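You operate a simulated robot arm through the tools that you are given. There is no shell and no other tool.

You are at the controls of a simulated robot arm. One attempt, no reset.

TASK
Work one dab of rose tint into the base on the slab till no streaks show.
Fine: at the weighing bench; use the blue spatula and put it back; open the tint tub and close it again; leave the other spatula, tub and jars.
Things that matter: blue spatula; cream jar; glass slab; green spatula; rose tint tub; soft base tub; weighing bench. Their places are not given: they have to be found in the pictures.

Only the result counts: the job must be done as asked and must still hold three seconds after the hand-in. Knocking over, shifting, dropping, spilling or breaking anything else fails it.

THE ROBOT
A 7-joint arm with a fingered hand, fixed in place. Base frame: the origin is at the foot of the arm, x ahead of it, y to its left, z up. Readings come in mm, rad, newtons and seconds.
With the tool pointing down near the work surface it reaches from about 220 to 680 mm from the base axis. Its first joint turns from -2.897 to 2.897 rad. Payload 4 kg.
The tool frame sits at the grasp point between the pads (the TCP): z along the fingers, y along the line on which they close. The tips reach 26 mm beyond it. Largest opening 156 mm; the body of the gripper starts 73 mm behind the TCP. The gripper is a hand of 4 fingers: y runs from the thumb to the fingers, the wrist lies at [0, 0, -239] in the tool frame, and closing takes about 1.5 s.
Orientation is told as [roll, pitch, yaw] about the base's x, y, z axes, in that order, counted from this pose: with the fingers straight down and closing along the base's y, the tool's x points along the base's -x, its y along +y and its z along -z.

THE INTERFACE
- The arm moves only by the tool step_arm. Its argument "increments" is a list of rows, each an object (a shift or turn left out is 0, a gripper value left out holds the last) with "jaw": the finger opening in mm, from 0 to 156; "slide": the shift along the tool's x, y, z in units of 50 mm (1.0 is 50 mm), a list of three; "rotation": the turn, a rotation vector about the tool's x, y, z in units of 6 degrees (1.0 is 6 degrees), a list of three. In form: [{"jaw": jaw, "slide": [dx, dy, dz], "rotation": [rx, ry, rz]}, ...]. A call has 1 to 20 rows; each row shifts and turns the commanded pose from where the row before left it, along the tool's axes as they then stand. A call with a number of a shift or a turn outside -1 to 1 is refused whole. Each row takes 0.2 s and may step no farther than 50 mm and 0.15 rad from the row before; otherwise, or with a gripper value out of range, the whole call is refused. Where a pose cannot be reached the arm comes as near as it can. A force on the tool above 90 N (or 10 N above the force at the start of the call, whichever is more), or a blocked arm, ends the call early, and 0.2 s more pass. Each finger travels about 72 mm/s and halts on what it meets, pressing with about 31 N; the grip force reading is that of the motor and also rises with nothing between the fingers. The clock runs only during rows and for 0.2 s after the last one: add rows that do not move to give the fingers time. It gives the time, the measured TCP pose, the force on the tool (base axes), the opening and the grip force at its end, in the units of the frame above (readings bear some noise), with the torque about the TCP (base axes, N m) and any sound that the robot's microphone picked up.
- Cameras (640 x 400 px; columns grow to the right, rows downward): "scene" is fixed at [51.1, -649, 1495.8]; the picture's right is [0.77, -0.64, 0.00], its down [-0.30, -0.36, -0.88] and it looks along [0.57, 0.68, -0.47] (base axes); focal length 349 px, centre (320, 200). "wrist" rides on the gripper at [58, -58, -91] in the tool frame; the picture's right is [0.71, 0.71, 0.00], its down [-0.53, 0.53, -0.67] and it looks along [-0.47, 0.47, 0.74] (tool axes); focal length 265 px, centre (320, 200).
- get_image(camera): a new picture of that camera. No time passes.
- preshape(shape): the hand has 4 fingers and takes this shape, open, in about a second: jaw (thumb against the fingers, like two jaws); tri (thumb and two fingers); tip (a fingertip pinch); poke (one finger out to press); point (the index stretched); flat (the hand flat); cup (the hand cupped); fist (a fist). The gripper value then closes the fingers along that shape, each until it touches; the sizes above hold for jaw. It gives what a move gives, with no picture.
- locate(camera, pixels): for up to 12 pixels [column, row] of the newest picture of that camera ("zoom" is the newest enlarged one), the place [x, y, z] in the base frame of the surface seen there, good to about 2 mm. No time passes.
- inspect(camera, box): a new picture of the part [left, top, right, bottom] of that camera's present view, enlarged. No time passes.
- sign_off(): hands the job in; it is judged then, once.

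Unless the task says otherwise, let go and move clear before handing in.

The tools are called after "Request:" by a JSON object that holds its "method" and its "body". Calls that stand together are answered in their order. step_arm: Moves the arm, as the interface text tells. Its arguments: {"type":"object","properties":{"increments":{"type":"array","items":{"type":"object","properties":{"jaw":{"type":"number"},"slide":{"type":"array","items":{"type":"number"}},"rotation":{"type":"array","items":{"type":"number"}}}}}},"required":["increments"]} The other tools are called the same way: preshape (shape) gives the hand a shape; get_image (camera) takes a picture; locate (camera, pixels) gives the place of the surface under pixels of a picture; inspect (camera, box) takes an enlarged picture of a part of a camera's view; sign_off () hands the job in.

At the start:

```text
time_s: 0.0
tcp_pos: [407.1, -30.3, 1202.8]
tool_rot: [0.0, -0.003, -0.002]
contact_force: [0.8, -0.1, 0.6]
ft_torque: [0.02, 0.0, 0.01]
grip_width: 155.7
finger_force: 0.0
shape: jaw
```

scene: 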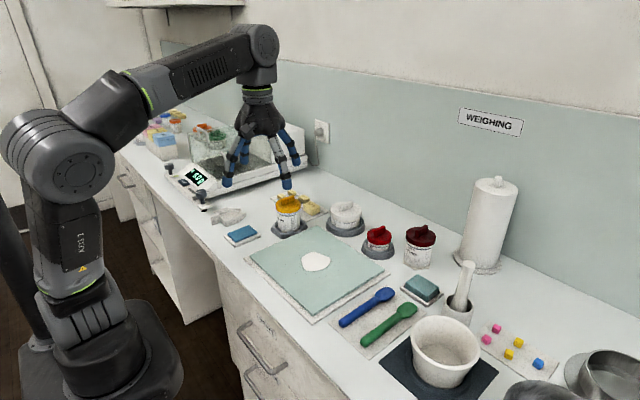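
wrist: 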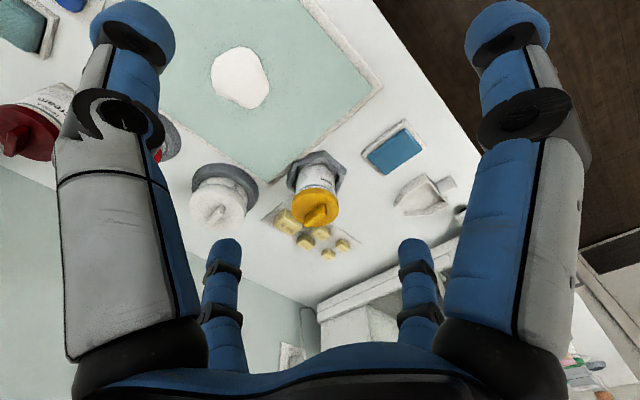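

The scene picture shows the slab with a white base dab near (316,261), the blue spatula near (366,307), and four tubs: yellow, white, red and dark red. I'll enlarge the work area to read the labels.

Request:
{"method": "inspect", "body": {"camera": "scene", "box": [260, 180, 460, 305]}}

Request:
{"method": "inspect", "body": {"camera": "scene", "box": [330, 215, 450, 290]}}

Request:
{"method": "inspect", "body": {"camera": "scene", "box": [320, 270, 480, 370]}}

```text
3.20 times, centred on (360, 242) of scene
```

zoom: 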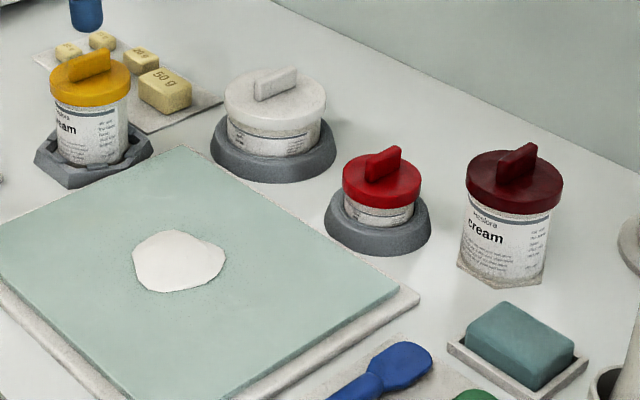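

```text
5.33 times, centred on (390, 252) of scene
```

zoom: 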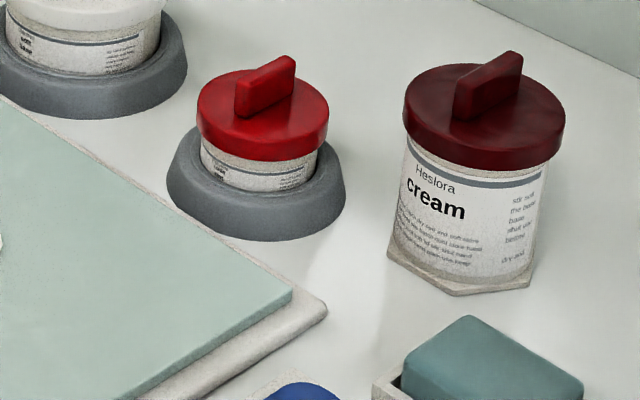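

```text
4.00 times, centred on (400, 320) of scene
```

zoom: 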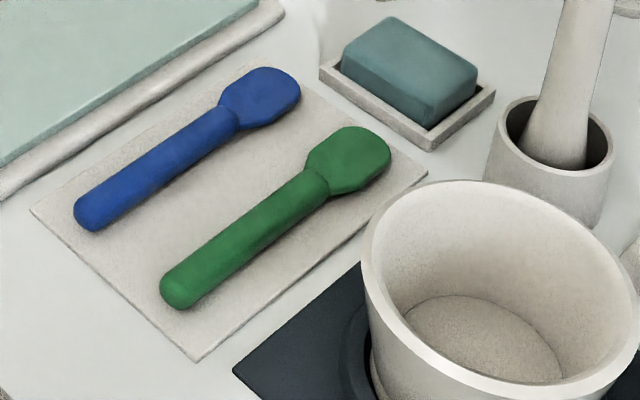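

The small bright-red tub at (378,238) looks like the tint, but I can't read its label yet. I'll measure the main points now.

Request:
{"method": "locate", "body": {"camera": "zoom", "pixels": [[88, 212], [160, 162], [235, 118], [262, 93], [290, 82], [175, 290], [350, 160], [40, 212], [200, 355], [60, 150], [130, 220], [427, 172]]}}

Request:
{"method": "locate", "body": {"camera": "scene", "pixels": [[378, 231], [378, 240], [366, 240], [391, 240], [420, 232], [347, 210], [288, 199], [316, 261], [303, 263], [330, 258], [316, 252], [316, 270]]}}

Request:
{"method": "inspect", "body": {"camera": "scene", "box": [355, 220, 403, 250]}}

```text
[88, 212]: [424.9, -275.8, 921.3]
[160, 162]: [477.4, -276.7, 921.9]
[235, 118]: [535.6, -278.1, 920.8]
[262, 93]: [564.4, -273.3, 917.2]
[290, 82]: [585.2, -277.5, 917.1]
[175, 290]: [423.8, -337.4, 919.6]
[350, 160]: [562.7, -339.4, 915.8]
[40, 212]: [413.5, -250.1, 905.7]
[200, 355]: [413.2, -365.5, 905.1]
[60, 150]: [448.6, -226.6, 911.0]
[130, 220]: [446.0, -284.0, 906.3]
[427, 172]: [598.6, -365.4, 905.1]
```

```text
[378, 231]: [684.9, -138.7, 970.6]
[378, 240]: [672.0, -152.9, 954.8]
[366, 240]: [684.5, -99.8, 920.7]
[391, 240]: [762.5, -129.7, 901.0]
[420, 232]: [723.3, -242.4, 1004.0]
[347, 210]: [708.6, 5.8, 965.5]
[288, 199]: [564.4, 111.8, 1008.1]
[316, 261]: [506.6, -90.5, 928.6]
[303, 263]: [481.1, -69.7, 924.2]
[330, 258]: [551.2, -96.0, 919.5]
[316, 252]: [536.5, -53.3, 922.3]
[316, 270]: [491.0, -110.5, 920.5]
```

```text
13.33 times, centred on (379, 235) of scene
```

zoom: 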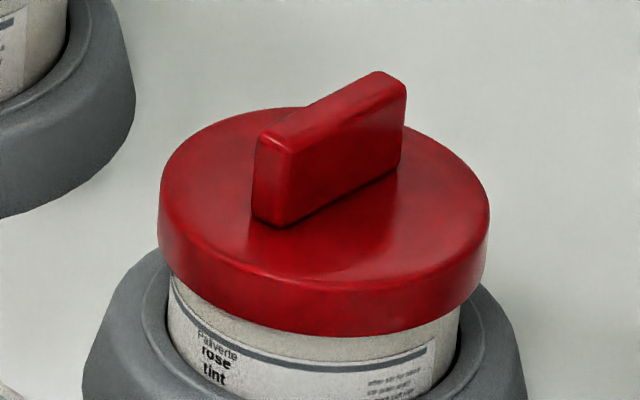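

The label reads "rose tint", so this is the right tub. Next I'll measure its lid, fin, collar and rim precisely.

Request:
{"method": "locate", "body": {"camera": "zoom", "pixels": [[275, 140], [385, 85], [265, 210], [390, 165], [180, 190], [475, 200], [320, 270], [300, 115], [320, 320], [320, 350], [300, 390], [110, 350]]}}

Request:
{"method": "inspect", "body": {"camera": "scene", "box": [323, 195, 371, 225]}}

Request:
{"method": "inspect", "body": {"camera": "scene", "box": [264, 185, 320, 220]}}

```text
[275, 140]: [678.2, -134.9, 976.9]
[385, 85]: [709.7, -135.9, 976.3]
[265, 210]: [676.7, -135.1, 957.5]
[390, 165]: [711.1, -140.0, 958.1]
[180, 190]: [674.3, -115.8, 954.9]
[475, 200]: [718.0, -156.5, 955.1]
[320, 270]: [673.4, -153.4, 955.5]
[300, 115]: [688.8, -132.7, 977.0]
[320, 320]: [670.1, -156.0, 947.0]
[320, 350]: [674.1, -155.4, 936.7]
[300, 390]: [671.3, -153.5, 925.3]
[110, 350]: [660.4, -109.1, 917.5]
```

```text
13.33 times, centred on (347, 210) of scene
```

zoom: 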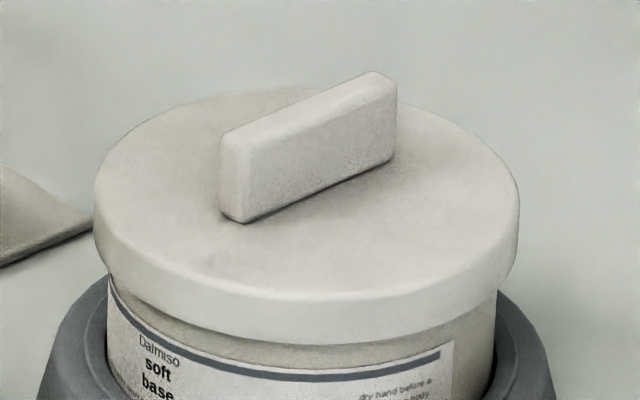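

```text
11.43 times, centred on (292, 202) of scene
```

zoom: 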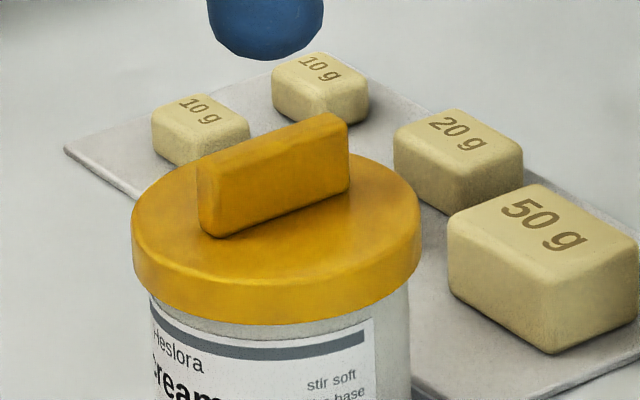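

The tint tub lid is centred near (694,-137). Its fin runs along x, with the top at z 977 and the lid surface at z 956. I'll zoom in on the label text in case it says how the lid comes off.

Request:
{"method": "inspect", "body": {"camera": "scene", "box": [366, 242, 390, 257]}}

Request:
{"method": "inspect", "body": {"camera": "scene", "box": [403, 242, 435, 270]}}

Request:
{"method": "inspect", "body": {"camera": "scene", "box": [330, 215, 362, 235]}}

Request:
{"method": "inspect", "body": {"camera": "scene", "box": [275, 208, 305, 235]}}

Request:
{"method": "inspect", "body": {"camera": "scene", "box": [0, 0, 320, 200]}}

```text
16.00 times, centred on (378, 250) of scene
```

zoom: 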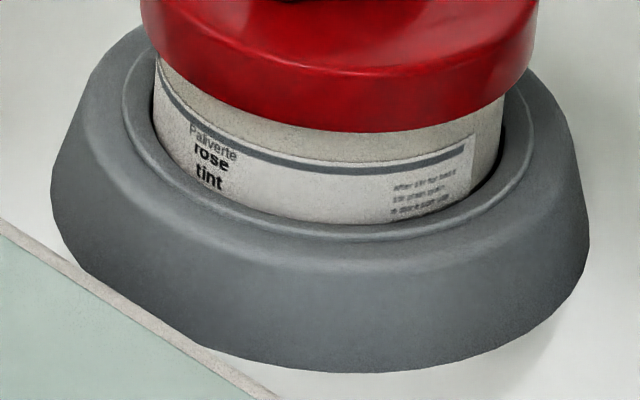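

```text
14.29 times, centred on (419, 256) of scene
```

zoom: 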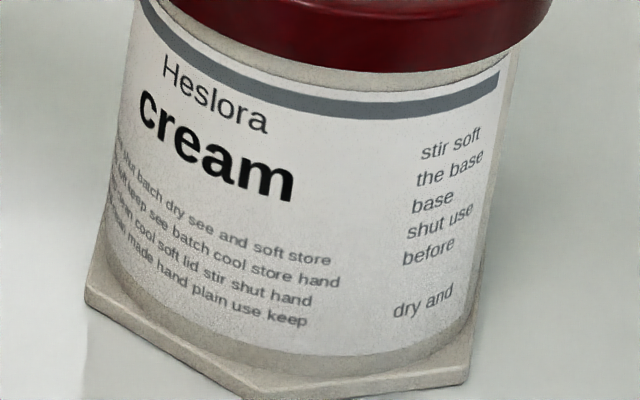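

```text
16.00 times, centred on (346, 225) of scene
```

zoom: 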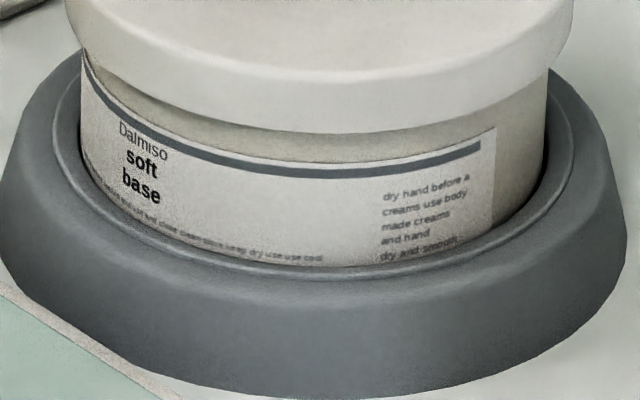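

```text
14.81 times, centred on (290, 222) of scene
```

zoom: 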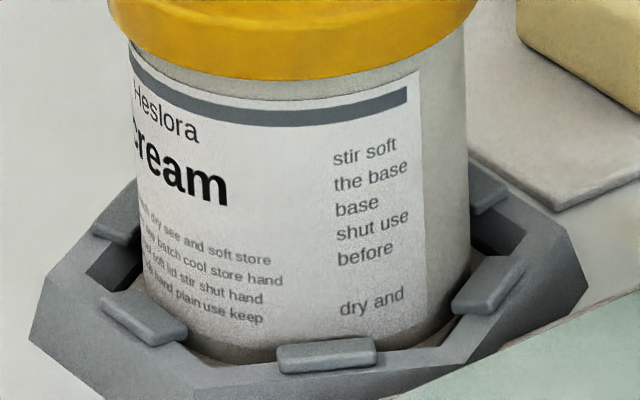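

```text
2.00 times, centred on (160, 100) of scene
```

zoom: 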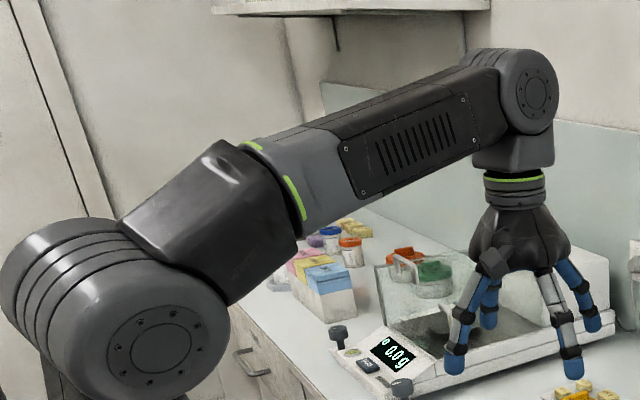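

The label text is only filler, and the tub sits loose in a weighted grey collar. I'll narrow the fingers and move above the tint tub at a safe height to check reach and see the finger layout.

Request:
{"method": "step_arm", "body": {"increments": [{"jaw": 40, "slide": [-0.8, -0.3, 0.0]}, {"slide": [-0.8, -0.3, 0.0]}, {"slide": [-0.8, -0.3, 0.2]}, {"slide": [-0.8, -0.3, 0.2]}, {"slide": [-0.8, -0.3, 0.2]}, {"slide": [-0.8, -0.3, 0.2]}, {"slide": [-0.8, -0.3, 0.2]}, {}, {}, {}]}}

Request:
{"method": "get_image", "body": {"camera": "scene"}}

Request:
{"method": "get_image", "body": {"camera": "wrist"}}

```text
time_s: 2.2
tcp_pos: [607.1, -119.2, 1123.7]
tool_rot: [0.001, -0.004, -0.002]
contact_force: [0.6, -0.2, -0.8]
ft_torque: [0.0, 0.01, 0.02]
grip_width: 39.7
finger_force: 0.0
shape: jaw
out of reach, approached as far as the arm can: row 5, 6, 7
```

```text
taken
```

scene: 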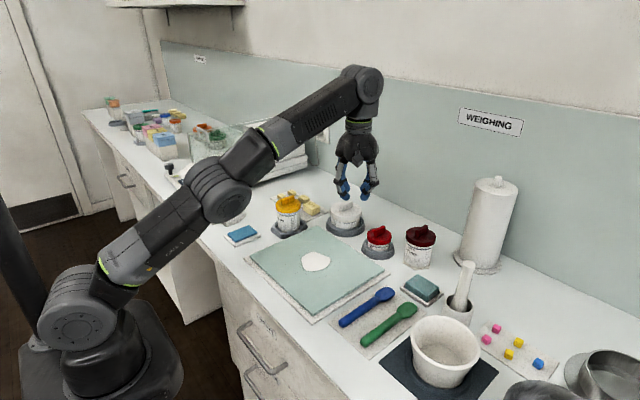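

```text
taken
```

wrist: 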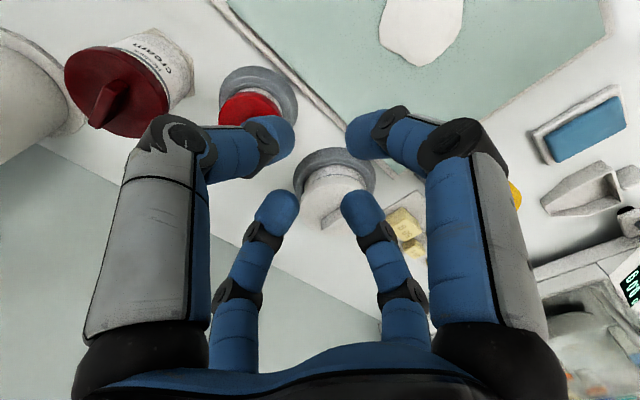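

The arm reached its limit at radius 619 mm at this height. Before going lower I'll look closely at the hand to see how the fingers are laid out.

Request:
{"method": "inspect", "body": {"camera": "scene", "box": [318, 110, 398, 210]}}

Request:
{"method": "locate", "body": {"camera": "wrist", "pixels": [[285, 135], [360, 135], [285, 205], [355, 205], [175, 180], [460, 180], [230, 290], [410, 290], [310, 370], [245, 105]]}}

Request:
{"method": "locate", "body": {"camera": "scene", "pixels": [[70, 325], [220, 185], [365, 85], [65, 290], [60, 390]]}}

```text
4.00 times, centred on (358, 160) of scene
```

zoom: 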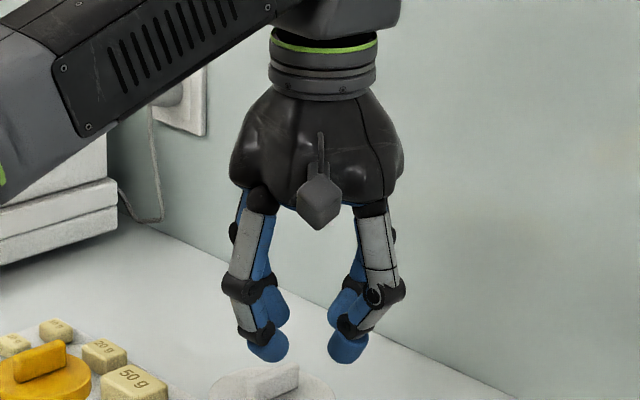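

```text
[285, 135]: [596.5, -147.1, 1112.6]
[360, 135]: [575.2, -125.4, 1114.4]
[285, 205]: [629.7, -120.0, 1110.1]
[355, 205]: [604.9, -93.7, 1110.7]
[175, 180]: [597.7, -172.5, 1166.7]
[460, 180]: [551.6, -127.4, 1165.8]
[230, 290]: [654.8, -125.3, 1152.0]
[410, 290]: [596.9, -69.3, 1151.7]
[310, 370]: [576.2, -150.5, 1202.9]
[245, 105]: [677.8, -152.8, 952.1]
```

```text
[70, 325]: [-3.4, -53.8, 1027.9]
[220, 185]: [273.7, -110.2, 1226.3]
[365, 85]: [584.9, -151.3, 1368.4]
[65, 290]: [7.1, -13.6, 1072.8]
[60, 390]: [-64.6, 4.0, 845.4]
```

The fingertips seem to sit around the TCP on more than one axis, so I need to know exactly how they close. I'll close the hand in free air and look.

Request:
{"method": "step_arm", "body": {"increments": [{"jaw": 10}, {}, {}, {}]}}

Request:
{"method": "get_image", "body": {"camera": "wrist"}}

Request:
{"method": "inspect", "body": {"camera": "scene", "box": [318, 130, 398, 210]}}

```text
time_s: 3.2
tcp_pos: [606.0, -118.8, 1123.2]
tool_rot: [0.0, -0.001, -0.002]
contact_force: [0.1, 0.5, 0.4]
ft_torque: [0.0, 0.04, -0.02]
grip_width: 10.2
finger_force: 0.1
shape: jaw
```

```text
taken
```

wrist: 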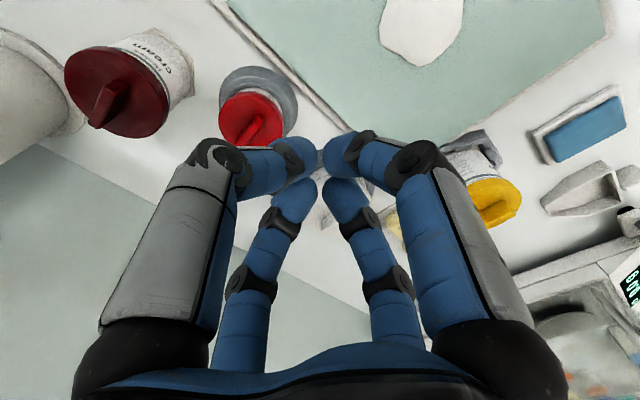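

```text
5.00 times, centred on (358, 170) of scene
```

zoom: 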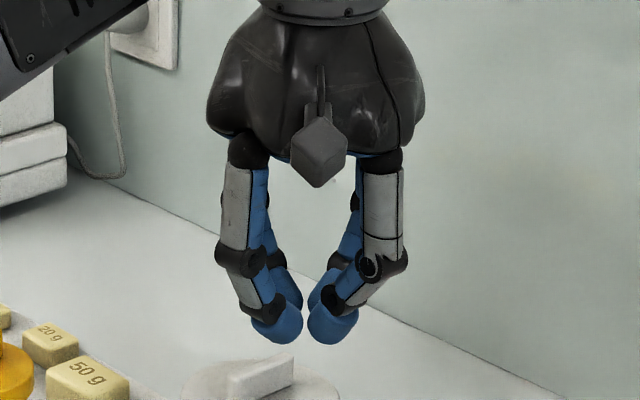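

Request:
{"method": "locate", "body": {"camera": "wrist", "pixels": [[308, 150], [330, 152], [300, 190], [340, 190], [265, 170], [380, 165], [280, 220], [360, 220], [235, 280], [400, 280], [150, 270], [480, 270]]}}

Request:
{"method": "inspect", "body": {"camera": "wrist", "box": [180, 100, 460, 275]}}

```text
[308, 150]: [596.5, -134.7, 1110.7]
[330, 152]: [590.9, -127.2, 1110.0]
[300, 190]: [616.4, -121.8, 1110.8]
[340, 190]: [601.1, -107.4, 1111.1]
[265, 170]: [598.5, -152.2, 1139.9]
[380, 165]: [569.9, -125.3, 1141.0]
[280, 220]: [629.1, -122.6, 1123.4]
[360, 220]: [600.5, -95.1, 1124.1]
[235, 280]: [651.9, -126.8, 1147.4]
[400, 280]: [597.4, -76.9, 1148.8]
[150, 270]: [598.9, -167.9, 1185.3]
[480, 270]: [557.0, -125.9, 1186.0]
```

```text
2.29 times, centred on (320, 188) of wrist
```

zoom: 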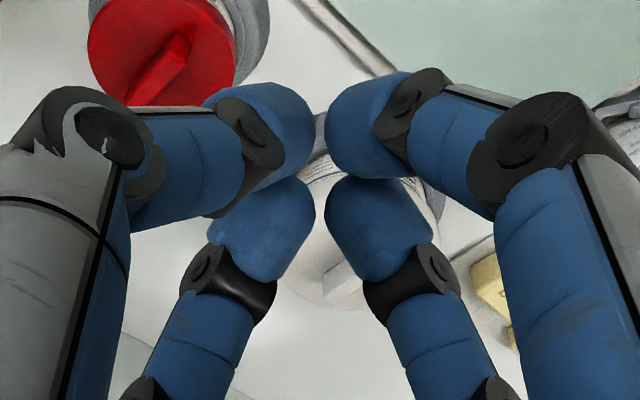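

The locate points show four fingers closing radially along tool ±x and ±y, not two plain jaws. I'll try the "tip" shape here in free air to see whether it gives a two-finger pinch.

Request:
{"method": "preshape", "body": {"shape": "tip"}}

Request:
{"method": "get_image", "body": {"camera": "wrist"}}

Request:
{"method": "inspect", "body": {"camera": "scene", "box": [318, 120, 398, 210]}}

```text
time_s: 4.1
tcp_pos: [606.7, -119.2, 1123.1]
tool_rot: [0.0, -0.002, -0.002]
contact_force: [-0.6, 0.4, 0.9]
ft_torque: [-0.01, 0.01, -0.01]
grip_width: 155.8
finger_force: 0.0
shape: tip
```

```text
taken
```

wrist: 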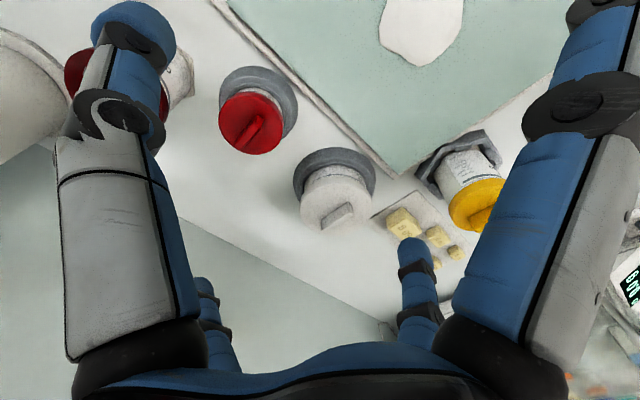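

```text
4.44 times, centred on (358, 165) of scene
```

zoom: 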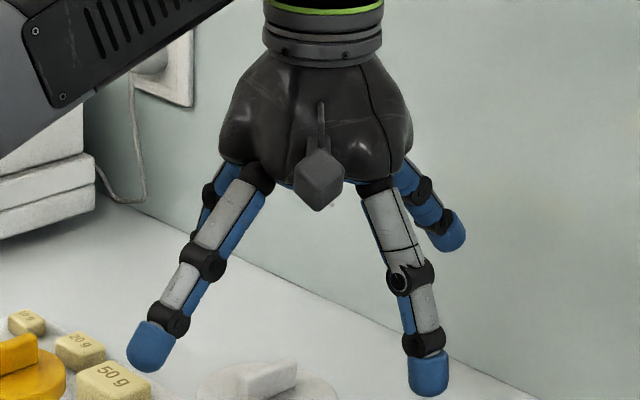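

In "tip", the two ±x fingers splay outward, leaving the ±y pair to pinch. I'll close it to check, then measure how far out and how high the splayed fingers sit.

Request:
{"method": "step_arm", "body": {"increments": [{"jaw": 10}, {}, {}, {}, {}, {}]}}

Request:
{"method": "get_image", "body": {"camera": "wrist"}}

Request:
{"method": "get_image", "body": {"camera": "scene"}}

Request:
{"method": "inspect", "body": {"camera": "scene", "box": [318, 120, 398, 210]}}

```text
time_s: 5.5
tcp_pos: [606.0, -117.8, 1123.8]
tool_rot: [-0.001, -0.003, -0.001]
contact_force: [0.1, -0.4, -0.1]
ft_torque: [0.0, -0.02, -0.02]
grip_width: 10.4
finger_force: 0.1
shape: tip
```

```text
taken
```

wrist: 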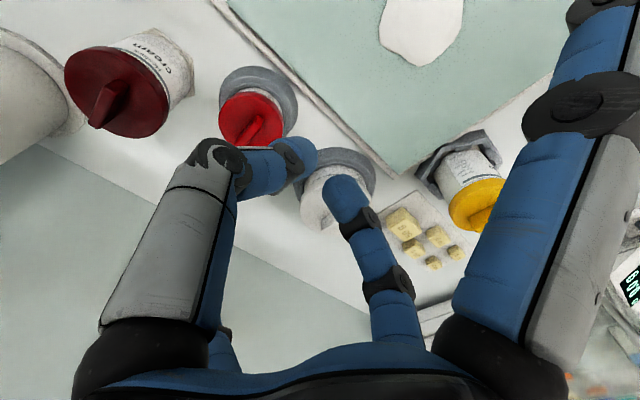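

```text
taken
```

scene: 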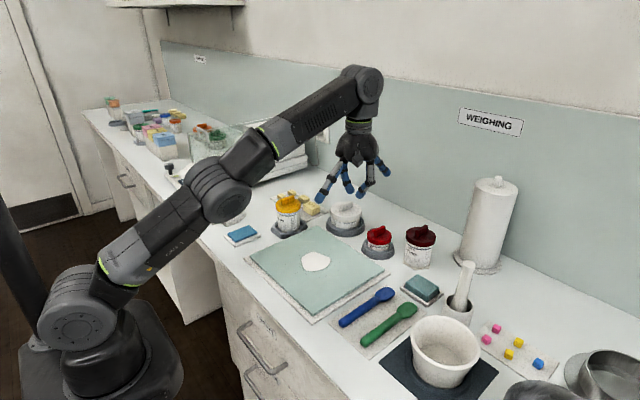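

```text
4.44 times, centred on (358, 165) of scene
```

zoom: 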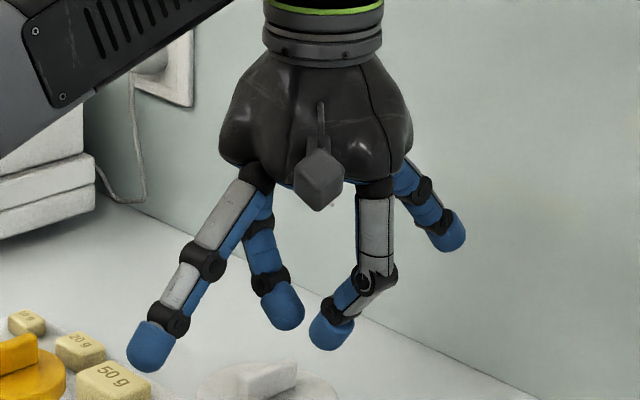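

"tip" closes the ±y fingers into a clean two-finger pinch. I'll measure where the splayed fingertips at (327,197) and (382,170) sit, and the pinching tips too.

Request:
{"method": "locate", "body": {"camera": "zoom", "pixels": [[145, 365], [460, 245], [283, 325], [325, 345], [150, 330], [440, 235], [200, 262], [318, 200], [250, 180], [375, 190]]}}

Request:
{"method": "locate", "body": {"camera": "wrist", "pixels": [[245, 105], [235, 120], [260, 130], [220, 120], [270, 115], [250, 145], [118, 90], [550, 130], [600, 60], [225, 345]]}}

```text
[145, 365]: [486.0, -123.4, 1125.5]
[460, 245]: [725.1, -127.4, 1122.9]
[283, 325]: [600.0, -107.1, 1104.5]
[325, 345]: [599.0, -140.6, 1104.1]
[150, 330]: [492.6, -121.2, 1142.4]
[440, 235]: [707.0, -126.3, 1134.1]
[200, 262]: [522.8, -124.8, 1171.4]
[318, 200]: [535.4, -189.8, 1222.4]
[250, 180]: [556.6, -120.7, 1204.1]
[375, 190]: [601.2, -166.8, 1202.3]
```

```text
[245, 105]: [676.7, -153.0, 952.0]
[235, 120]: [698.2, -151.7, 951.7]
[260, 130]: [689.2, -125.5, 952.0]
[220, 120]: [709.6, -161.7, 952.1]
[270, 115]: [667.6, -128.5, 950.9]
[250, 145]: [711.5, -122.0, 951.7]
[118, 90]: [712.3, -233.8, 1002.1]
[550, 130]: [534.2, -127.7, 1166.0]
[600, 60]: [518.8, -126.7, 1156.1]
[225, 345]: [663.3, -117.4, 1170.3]
```

The splayed fingertips are about ±120 mm out at TCP height, so "tip" is a workable pinch. Next I need the wrist's yaw range in free air, because the blade should point back towards the robot when it dips in the far tub. I'll retreat a little and turn.

Request:
{"method": "step_arm", "body": {"increments": [{"slide": [0.8, -0.3, -0.3]}, {"slide": [0.8, -0.3, -0.3]}, {"slide": [0.6, -0.3, -0.3]}, {"rotation": [0, 0, 1]}, {"rotation": [0, 0, 1]}, {"rotation": [0, 0, 1]}, {"rotation": [0, 0, 1]}, {"rotation": [0, 0, 1]}, {"rotation": [0, 0, 1]}, {"rotation": [0, 0, 1]}, {"rotation": [0, 0, 1]}, {"rotation": [0, 0, 1]}, {"rotation": [0, 0, 1]}, {"rotation": [0, 0, 1]}, {"rotation": [0, 0, 1]}, {"rotation": [0, 0, 1]}, {"rotation": [0, 0, 1]}, {"rotation": [0, 0, 1]}, {"rotation": [0, 0, 1]}, {"rotation": [0, 0, 1]}]}}

```text
time_s: 9.7
tcp_pos: [498.6, -209.7, 1182.1]
tool_rot: [0.003, 0.001, -1.719]
contact_force: [0.0, -0.1, 0.1]
ft_torque: [0.03, 0.0, 0.0]
grip_width: 9.8
finger_force: 0.0
shape: tip
out of reach, approached as far as the arm can: row 19, 20
```

Negative yaw stops at about -1.72 rad here, so the positive side should have more range. I'll turn back the other way and test up to +180°.

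Request:
{"method": "step_arm", "body": {"increments": [{"rotation": [0, 0, -1]}, {"rotation": [0, 0, -1]}, {"rotation": [0, 0, -1]}, {"rotation": [0, 0, -1]}, {"rotation": [0, 0, -1]}, {"rotation": [0, 0, -1]}, {"rotation": [0, 0, -1]}, {"rotation": [0, 0, -1]}, {"rotation": [0, 0, -1]}, {"rotation": [0, 0, -1]}, {"rotation": [0, 0, -1]}, {"rotation": [0, 0, -1]}, {"rotation": [0, 0, -1]}, {"rotation": [0, 0, -1]}, {"rotation": [0, 0, -1]}, {"rotation": [0, 0, -1]}, {"rotation": [0, 0, -1]}, {"rotation": [0, 0, -1]}, {"rotation": [0, 0, -1]}, {"rotation": [0, 0, -1]}]}}

Request:
{"method": "step_arm", "body": {"increments": [{"rotation": [0, 0, -1]}, {"rotation": [0, 0, -1]}, {"rotation": [0, 0, -1]}, {"rotation": [0, 0, -1]}, {"rotation": [0, 0, -1]}, {"rotation": [0, 0, -1]}, {"rotation": [0, 0, -1]}, {"rotation": [0, 0, -1]}, {"rotation": [0, 0, -1]}, {"rotation": [0, 0, -1]}, {"rotation": [0, 0, -1]}, {"rotation": [0, 0, -1]}, {"rotation": [0, 0, -1]}, {"rotation": [0, 0, -1]}, {"rotation": [0, 0, -1]}, {"rotation": [0, 0, -1]}, {"rotation": [0, 0, -1]}, {"rotation": [0, 0, -1]}, {"rotation": [0, 0, -1]}, {"rotation": [0, 0, -1]}]}}

```text
time_s: 13.9
tcp_pos: [498.1, -209.1, 1181.5]
tool_rot: [-0.001, -0.005, 0.38]
contact_force: [-0.1, -0.6, 0.0]
ft_torque: [0.02, -0.01, -0.02]
grip_width: 9.9
finger_force: 0.1
shape: tip
```

```text
time_s: 18.1
tcp_pos: [497.1, -208.6, 1181.8]
tool_rot: [-0.003, 0.001, 2.477]
contact_force: [0.3, -0.5, -0.3]
ft_torque: [-0.02, 0.0, 0.0]
grip_width: 10.0
finger_force: 0.1
shape: tip
```

Yaw has reached 2.48 rad with no limit yet. I'll keep turning towards 180°.

Request:
{"method": "step_arm", "body": {"increments": [{"rotation": [0, 0, -1]}, {"rotation": [0, 0, -1]}, {"rotation": [0, 0, -1]}, {"rotation": [0, 0, -1]}, {"rotation": [0, 0, -1]}, {"rotation": [0, 0, -1]}, {"rotation": [0, 0, -0.35]}, {"rotation": [0, 0, -1]}, {"rotation": [0, 0, -1]}, {"rotation": [0, 0, -1]}]}}

Request:
{"method": "get_image", "body": {"camera": "wrist"}}

Request:
{"method": "get_image", "body": {"camera": "scene"}}

```text
time_s: 20.3
tcp_pos: [496.5, -209.3, 1181.2]
tool_rot: [0.001, 0.002, -2.831]
contact_force: [0.2, 0.6, 0.2]
ft_torque: [0.01, -0.03, 0.0]
grip_width: 10.0
finger_force: 0.0
shape: tip
```

```text
taken
```

wrist: 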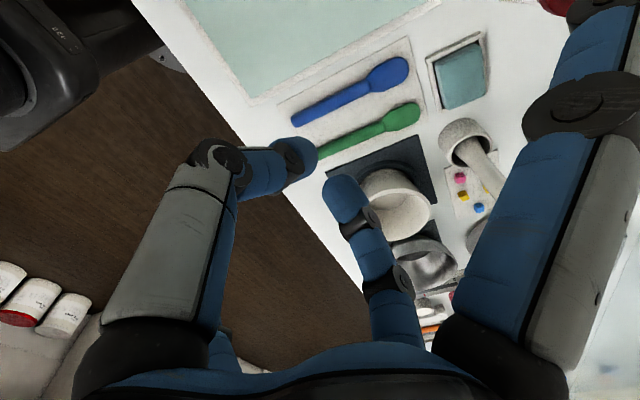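

```text
taken
```

scene: 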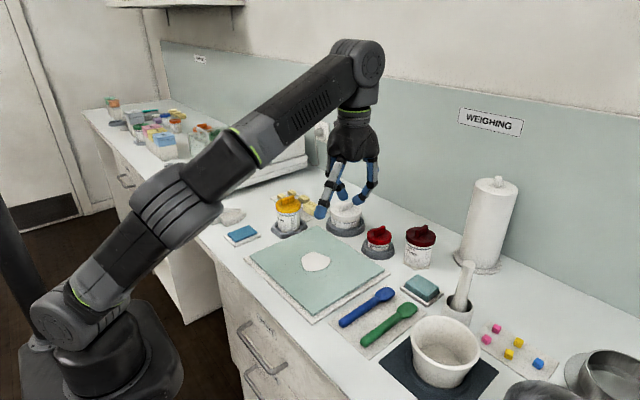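

Yaw reaches at least +3.45 rad, so I can pick the spatula at one yaw and use it turned 180°. I'll check "tri" as a possible grip before choosing.

Request:
{"method": "preshape", "body": {"shape": "tri"}}

Request:
{"method": "step_arm", "body": {"increments": [{"jaw": 40, "rotation": [0, 0, 1]}, {"rotation": [0, 0, 1]}, {"rotation": [0, 0, 1]}, {}, {}, {}]}}

Request:
{"method": "get_image", "body": {"camera": "wrist"}}

Request:
{"method": "inspect", "body": {"camera": "scene", "box": [308, 110, 398, 230]}}

```text
time_s: 21.2
tcp_pos: [497.6, -209.0, 1182.7]
tool_rot: [0.0, 0.004, -2.833]
contact_force: [-0.9, -0.6, -0.1]
ft_torque: [-0.02, 0.03, -0.04]
grip_width: 156.0
finger_force: 0.1
shape: tri
```

```text
time_s: 22.6
tcp_pos: [498.6, -210.7, 1181.7]
tool_rot: [-0.002, 0.003, 3.137]
contact_force: [-0.6, 0.1, 0.0]
ft_torque: [-0.02, 0.03, 0.0]
grip_width: 40.2
finger_force: 0.0
shape: tri
```

```text
taken
```

wrist: 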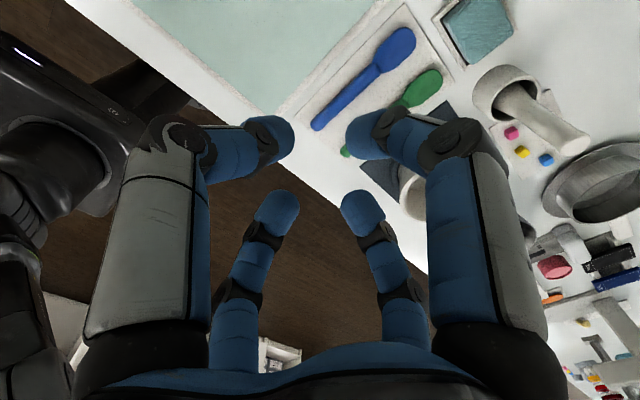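

```text
3.33 times, centred on (353, 170) of scene
```

zoom: 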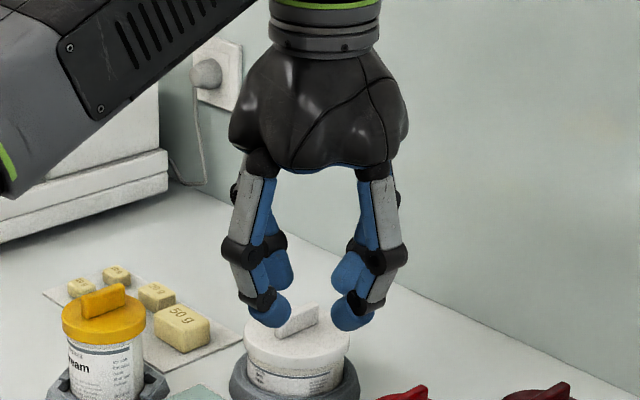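

"tri" closes the same way as "jaw" here, so I'll pinch the lid fin with "tip" and grip the spatula with "jaw" turned diagonally. First I'll turn back to yaw 0.

Request:
{"method": "step_arm", "body": {"increments": [{"rotation": [0, 0, 1]}, {"rotation": [0, 0, 1]}, {"rotation": [0, 0, 1]}, {"rotation": [0, 0, 1]}, {"rotation": [0, 0, 1]}, {"rotation": [0, 0, 1]}, {"rotation": [0, 0, 1]}, {"rotation": [0, 0, 1]}, {"rotation": [0, 0, 1]}, {"rotation": [0, 0, 1]}, {"rotation": [0, 0, 1]}, {"rotation": [0, 0, 1]}, {"rotation": [0, 0, 1]}, {"rotation": [0, 0, 1]}, {"rotation": [0, 0, 1]}, {"rotation": [0, 0, 1]}, {"rotation": [0, 0, 1]}, {"rotation": [0, 0, 1]}, {"rotation": [0, 0, 1]}, {"rotation": [0, 0, 1]}]}}

Request:
{"method": "step_arm", "body": {"increments": [{"rotation": [0, 0, 1]}, {"rotation": [0, 0, 1]}, {"rotation": [0, 0, 1]}, {"rotation": [0, 0, 1]}, {"rotation": [0, 0, 1]}, {"rotation": [0, 0, 1]}, {"rotation": [0, 0, 1]}, {"rotation": [0, 0, 1]}, {"rotation": [0, 0, 1]}, {"rotation": [0, 0, 0.96]}, {}]}}

Request:
{"method": "preshape", "body": {"shape": "tip"}}

```text
time_s: 26.8
tcp_pos: [496.4, -208.8, 1181.4]
tool_rot: [-0.001, -0.002, 1.039]
contact_force: [-1.1, -0.6, 0.2]
ft_torque: [-0.02, -0.01, -0.04]
grip_width: 40.4
finger_force: 0.0
shape: tri
```

```text
time_s: 29.2
tcp_pos: [498.7, -209.5, 1181.9]
tool_rot: [0.002, -0.003, -0.002]
contact_force: [0.2, 0.0, -0.7]
ft_torque: [-0.02, -0.01, -0.01]
grip_width: 40.5
finger_force: 0.1
shape: tri
```

```text
time_s: 30.1
tcp_pos: [497.2, -208.8, 1182.6]
tool_rot: [0.002, -0.003, 0.001]
contact_force: [0.9, 0.3, 0.1]
ft_torque: [0.01, -0.06, 0.02]
grip_width: 156.0
finger_force: 0.1
shape: tip
```

Yaw is back to 0 and the hand is in "tip". I'll tilt 15° forward for reach, narrow the pinch to 40 mm, and move to about 65 mm above the fin.

Request:
{"method": "step_arm", "body": {"increments": [{"jaw": 40, "rotation": [0, -1, 0]}, {"rotation": [0, -1, 0]}, {"rotation": [0, -0.5, 0]}, {"slide": [-0.437, 0.206, 0.537]}, {"slide": [-0.437, 0.206, 0.537]}, {"slide": [-0.437, 0.206, 0.537]}, {"slide": [-0.437, 0.206, 0.537]}, {"slide": [-0.437, 0.206, 0.537]}, {"slide": [-0.437, 0.206, 0.537]}, {"slide": [-0.437, 0.206, 0.537]}, {}]}}

Request:
{"method": "get_image", "body": {"camera": "wrist"}}

Request:
{"method": "get_image", "body": {"camera": "scene"}}

```text
time_s: 32.5
tcp_pos: [696.3, -138.8, 1040.6]
tool_rot: [-0.001, -0.263, -0.001]
contact_force: [0.6, 0.2, -0.9]
ft_torque: [-0.01, 0.0, -0.04]
grip_width: 40.2
finger_force: 0.1
shape: tip
```

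```text
taken
```

wrist: 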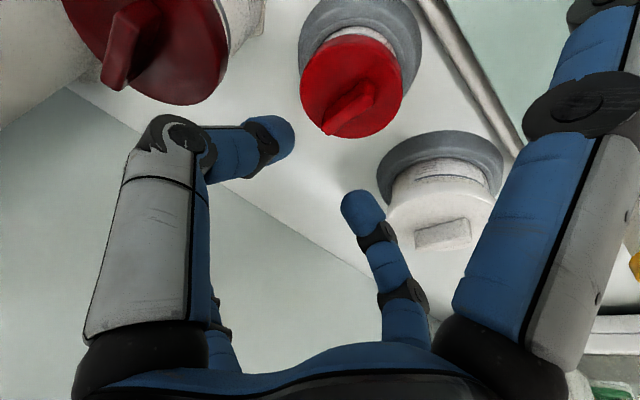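

```text
taken
```

scene: 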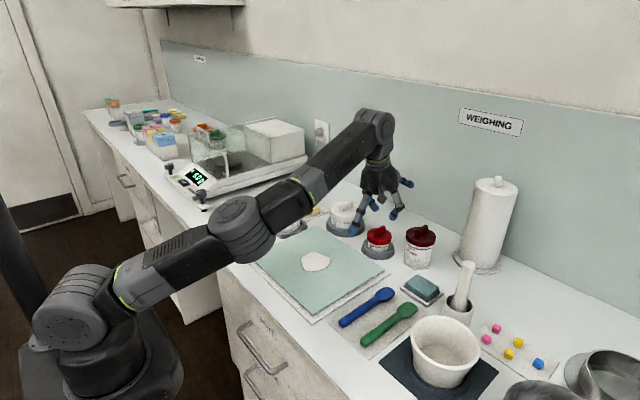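

The pose with 15° tilt is reachable, at (696,-139,1041). I'll re-measure the fin and lid in the wrist view around (350,85) before descending.

Request:
{"method": "inspect", "body": {"camera": "wrist", "box": [270, 10, 430, 150]}}

Request:
{"method": "inspect", "body": {"camera": "scene", "box": [330, 170, 450, 260]}}

```text
2.86 times, centred on (350, 80) of wrist
```

zoom: 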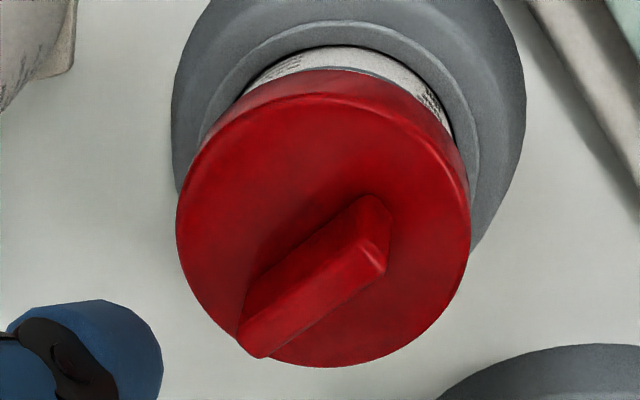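

```text
4.44 times, centred on (390, 215) of scene
```

zoom: 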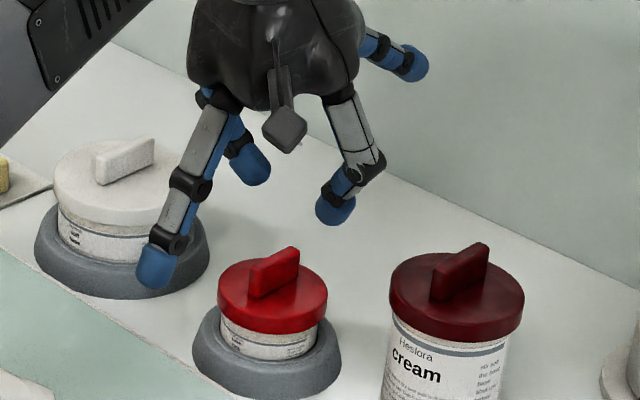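

Request:
{"method": "locate", "body": {"camera": "wrist", "pixels": [[348, 113], [370, 100], [328, 130], [341, 110], [352, 120], [310, 90], [395, 75], [345, 60], [385, 122], [345, 48], [365, 85]]}}

Request:
{"method": "locate", "body": {"camera": "zoom", "pixels": [[275, 262], [250, 275], [295, 252], [165, 275], [335, 215], [250, 175], [415, 70], [455, 262], [125, 155]]}}

```text
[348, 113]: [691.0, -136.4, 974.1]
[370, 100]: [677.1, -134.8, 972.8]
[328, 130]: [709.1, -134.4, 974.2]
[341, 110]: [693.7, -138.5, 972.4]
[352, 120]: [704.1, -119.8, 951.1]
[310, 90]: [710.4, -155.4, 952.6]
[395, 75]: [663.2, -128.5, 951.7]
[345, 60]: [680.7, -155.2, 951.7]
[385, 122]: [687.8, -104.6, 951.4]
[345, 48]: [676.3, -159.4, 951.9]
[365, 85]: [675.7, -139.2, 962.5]
```

```text
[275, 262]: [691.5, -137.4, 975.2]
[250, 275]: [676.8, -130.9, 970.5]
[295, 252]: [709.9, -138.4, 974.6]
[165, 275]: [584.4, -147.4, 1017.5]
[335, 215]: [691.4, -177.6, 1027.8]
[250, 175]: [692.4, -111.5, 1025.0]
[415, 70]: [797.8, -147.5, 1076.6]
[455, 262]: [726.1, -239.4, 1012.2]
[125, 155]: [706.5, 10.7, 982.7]
```

The fin centre is about (693.5,-136.5) with its top at z 975 and the lid top at z 953. I'll lower so the fingertips end just above the lid, and check before closing.

Request:
{"method": "step_arm", "body": {"increments": [{"slide": [0.146, 0.015, 0.345]}, {"slide": [0.146, 0.015, 0.345]}, {"slide": [0.146, 0.015, 0.345]}, {}]}}

Request:
{"method": "inspect", "body": {"camera": "scene", "box": [330, 185, 450, 260]}}

Request:
{"method": "get_image", "body": {"camera": "wrist"}}

```text
time_s: 33.5
tcp_pos: [686.3, -136.2, 984.6]
tool_rot: [0.002, -0.268, -0.001]
contact_force: [0.7, -0.6, 0.2]
ft_torque: [0.0, 0.02, 0.0]
grip_width: 40.4
finger_force: 0.0
shape: tip
```

```text
5.33 times, centred on (390, 222) of scene
```

zoom: 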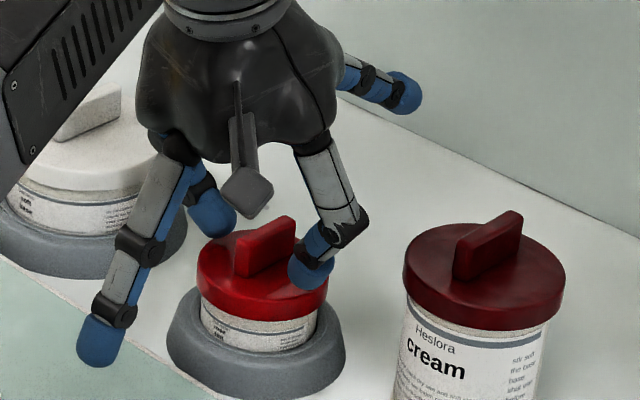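

```text
taken
```

wrist: 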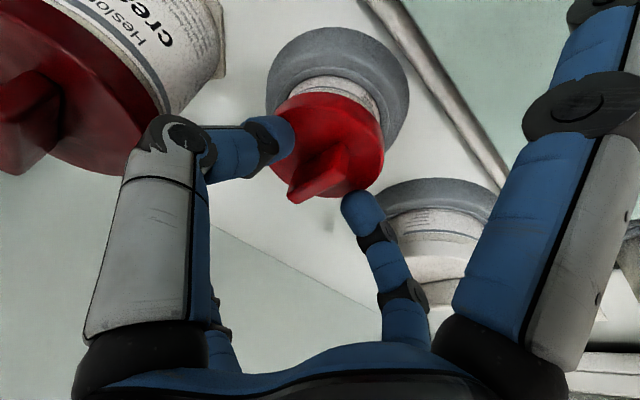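

The fingertips straddle the fin just above the lid with nothing touching. I'll close the pinch.

Request:
{"method": "step_arm", "body": {"increments": [{"jaw": 0}, {}, {}, {}, {}]}}

Request:
{"method": "inspect", "body": {"camera": "scene", "box": [330, 185, 450, 260]}}

Request:
{"method": "get_image", "body": {"camera": "wrist"}}

```text
time_s: 34.7
tcp_pos: [687.1, -135.9, 984.7]
tool_rot: [0.001, -0.265, 0.0]
contact_force: [0.2, 0.0, -1.1]
ft_torque: [-0.01, 0.03, 0.04]
grip_width: 5.0
finger_force: 31.5
shape: tip
```

```text
5.33 times, centred on (390, 222) of scene
```

zoom: 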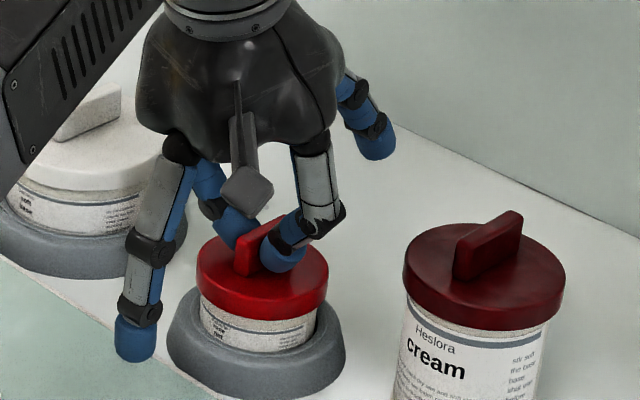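

```text
taken
```

wrist: 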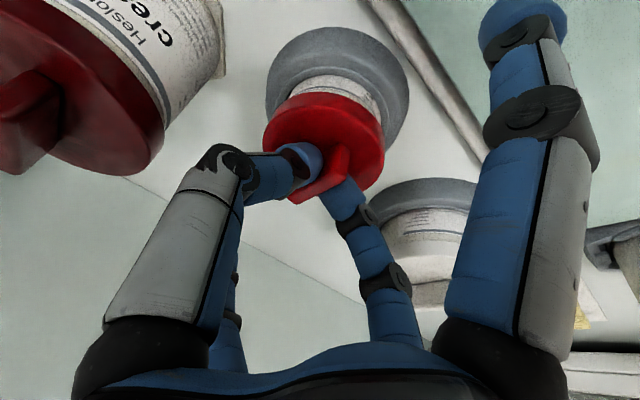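

The pinch holds the fin at 31 N. I'll lift only about 6 mm and watch the force and whether the tub moves with the lid.

Request:
{"method": "step_arm", "body": {"increments": [{"slide": [-0.016, 0, -0.058]}, {"slide": [-0.016, 0, -0.058]}, {}]}}

Request:
{"method": "inspect", "body": {"camera": "scene", "box": [350, 205, 410, 255]}}

```text
time_s: 35.5
tcp_pos: [687.5, -133.9, 991.0]
tool_rot: [0.001, -0.265, -0.001]
contact_force: [0.2, -0.1, -0.1]
ft_torque: [-0.03, -0.02, 0.01]
grip_width: 5.1
finger_force: 30.4
shape: tip
heard: snap
```

```text
8.00 times, centred on (380, 230) of scene
```

zoom: 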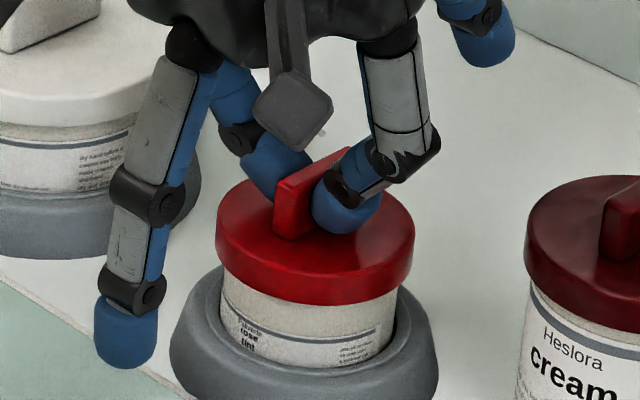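

I heard a snap and felt no lasting load, so the lid seems to have popped free. I'll lift another 15 mm and check that the tub stays in its collar.

Request:
{"method": "step_arm", "body": {"increments": [{"slide": [-0.039, 0, -0.145]}, {"slide": [-0.039, 0, -0.145]}, {}]}}

Request:
{"method": "inspect", "body": {"camera": "scene", "box": [350, 205, 410, 255]}}

```text
time_s: 36.3
tcp_pos: [687.6, -135.2, 1006.0]
tool_rot: [0.002, -0.264, 0.0]
contact_force: [-0.1, -0.2, 0.7]
ft_torque: [-0.05, -0.02, 0.01]
grip_width: 5.3
finger_force: 31.1
shape: tip
```

```text
8.00 times, centred on (380, 230) of scene
```

zoom: 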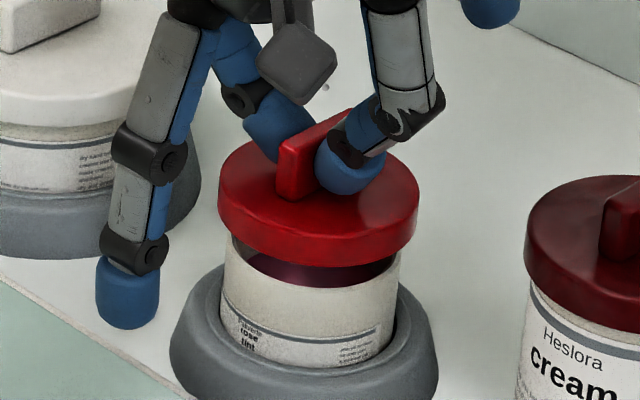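

The lid is off and the tub has stayed in its collar, with dark rose tint visible inside. I'll raise the lid and draw back, then look for a free bench spot to park it.

Request:
{"method": "step_arm", "body": {"increments": [{"slide": [-0.12, 0, -0.45]}, {"slide": [-0.12, 0, -0.45]}, {"slide": [0.5, 0, -0.45]}, {"slide": [0.7, 0, -0.3]}, {"slide": [0.8, 0, 0]}, {"slide": [0.8, 0, 0]}, {}]}}

Request:
{"method": "get_image", "body": {"camera": "scene"}}

Request:
{"method": "get_image", "body": {"camera": "wrist"}}

```text
time_s: 37.9
tcp_pos: [542.2, -134.2, 1052.6]
tool_rot: [0.002, -0.265, -0.003]
contact_force: [-0.4, 1.4, -0.7]
ft_torque: [0.0, 0.03, -0.02]
grip_width: 5.1
finger_force: 31.0
shape: tip
```

```text
taken
```

scene: 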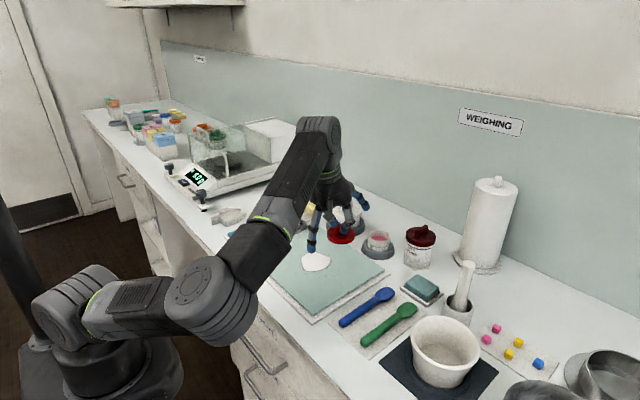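

```text
taken
```

wrist: 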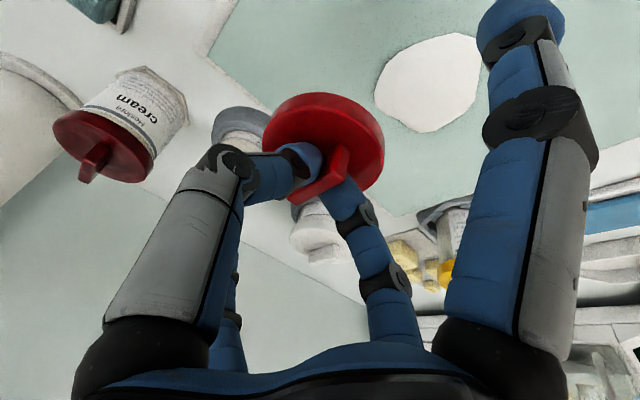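

The lid is held clear and the open tub shows at (377,240). I'll look into the tub and measure candidate parking spots on the bench.

Request:
{"method": "inspect", "body": {"camera": "scene", "box": [355, 222, 403, 262]}}

Request:
{"method": "locate", "body": {"camera": "scene", "pixels": [[398, 272], [390, 262], [405, 280], [383, 288], [325, 322], [395, 285], [440, 300], [400, 262], [410, 275], [418, 270], [404, 290], [375, 290]]}}

```text
10.00 times, centred on (379, 242) of scene
```

zoom: 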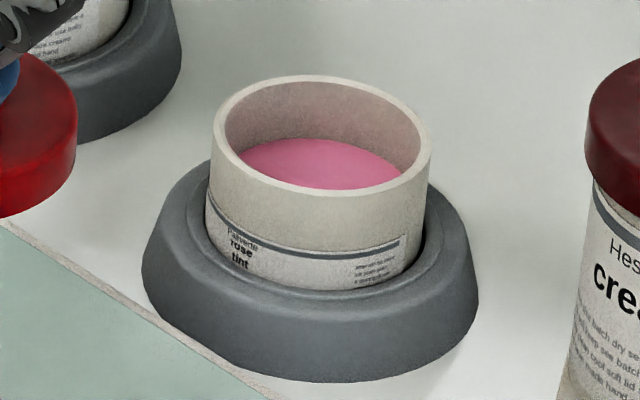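

```text
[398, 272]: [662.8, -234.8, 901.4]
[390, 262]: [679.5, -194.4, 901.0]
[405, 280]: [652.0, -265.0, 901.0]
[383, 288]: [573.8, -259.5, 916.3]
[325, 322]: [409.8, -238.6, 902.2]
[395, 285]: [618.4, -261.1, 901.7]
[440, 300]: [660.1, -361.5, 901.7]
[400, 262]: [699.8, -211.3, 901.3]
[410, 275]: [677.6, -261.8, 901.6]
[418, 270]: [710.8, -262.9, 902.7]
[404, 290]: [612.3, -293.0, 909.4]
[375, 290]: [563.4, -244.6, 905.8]
```

Request:
{"method": "locate", "body": {"camera": "zoom", "pixels": [[320, 165], [280, 160], [370, 165], [320, 188], [320, 80], [215, 130], [428, 140], [320, 148], [330, 270], [330, 290], [330, 370], [465, 270]]}}

Request:
{"method": "inspect", "body": {"camera": "scene", "box": [360, 245, 460, 310]}}

```text
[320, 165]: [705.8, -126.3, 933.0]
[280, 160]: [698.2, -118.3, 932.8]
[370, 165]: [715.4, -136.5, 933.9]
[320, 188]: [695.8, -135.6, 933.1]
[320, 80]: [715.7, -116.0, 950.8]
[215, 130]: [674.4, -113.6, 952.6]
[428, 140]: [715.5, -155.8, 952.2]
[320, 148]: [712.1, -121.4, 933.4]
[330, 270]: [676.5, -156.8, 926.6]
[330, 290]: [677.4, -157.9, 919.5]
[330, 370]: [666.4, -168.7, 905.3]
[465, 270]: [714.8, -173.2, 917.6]
```

```text
6.15 times, centred on (410, 278) of scene
```

zoom: 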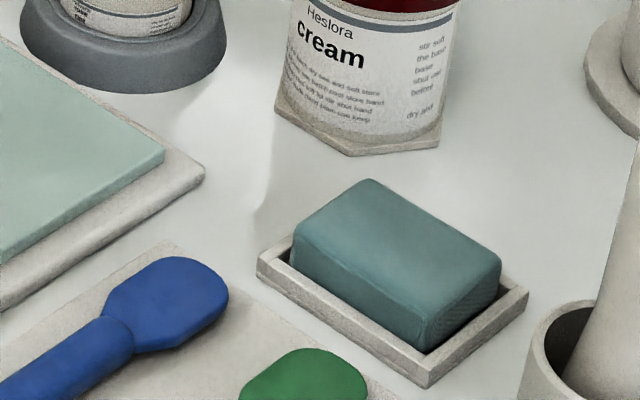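

Request:
{"method": "locate", "body": {"camera": "zoom", "pixels": [[205, 170], [345, 156], [278, 112], [262, 268], [300, 240], [130, 90], [215, 80], [164, 155], [170, 245], [228, 290], [105, 310], [175, 350]]}}

Request:
{"method": "inspect", "body": {"camera": "scene", "box": [200, 190, 360, 330]}}

```text
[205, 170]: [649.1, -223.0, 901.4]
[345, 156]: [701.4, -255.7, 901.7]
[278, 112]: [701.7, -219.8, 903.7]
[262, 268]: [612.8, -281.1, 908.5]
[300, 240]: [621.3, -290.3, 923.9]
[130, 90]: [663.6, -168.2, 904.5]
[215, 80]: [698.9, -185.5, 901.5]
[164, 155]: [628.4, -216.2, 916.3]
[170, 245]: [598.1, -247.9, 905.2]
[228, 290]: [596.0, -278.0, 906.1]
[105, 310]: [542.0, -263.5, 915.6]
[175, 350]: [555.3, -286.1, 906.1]
```

```text
2.86 times, centred on (280, 260) of scene
```

zoom: 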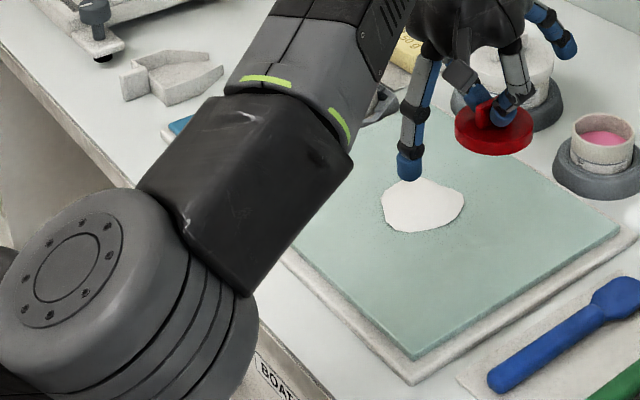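

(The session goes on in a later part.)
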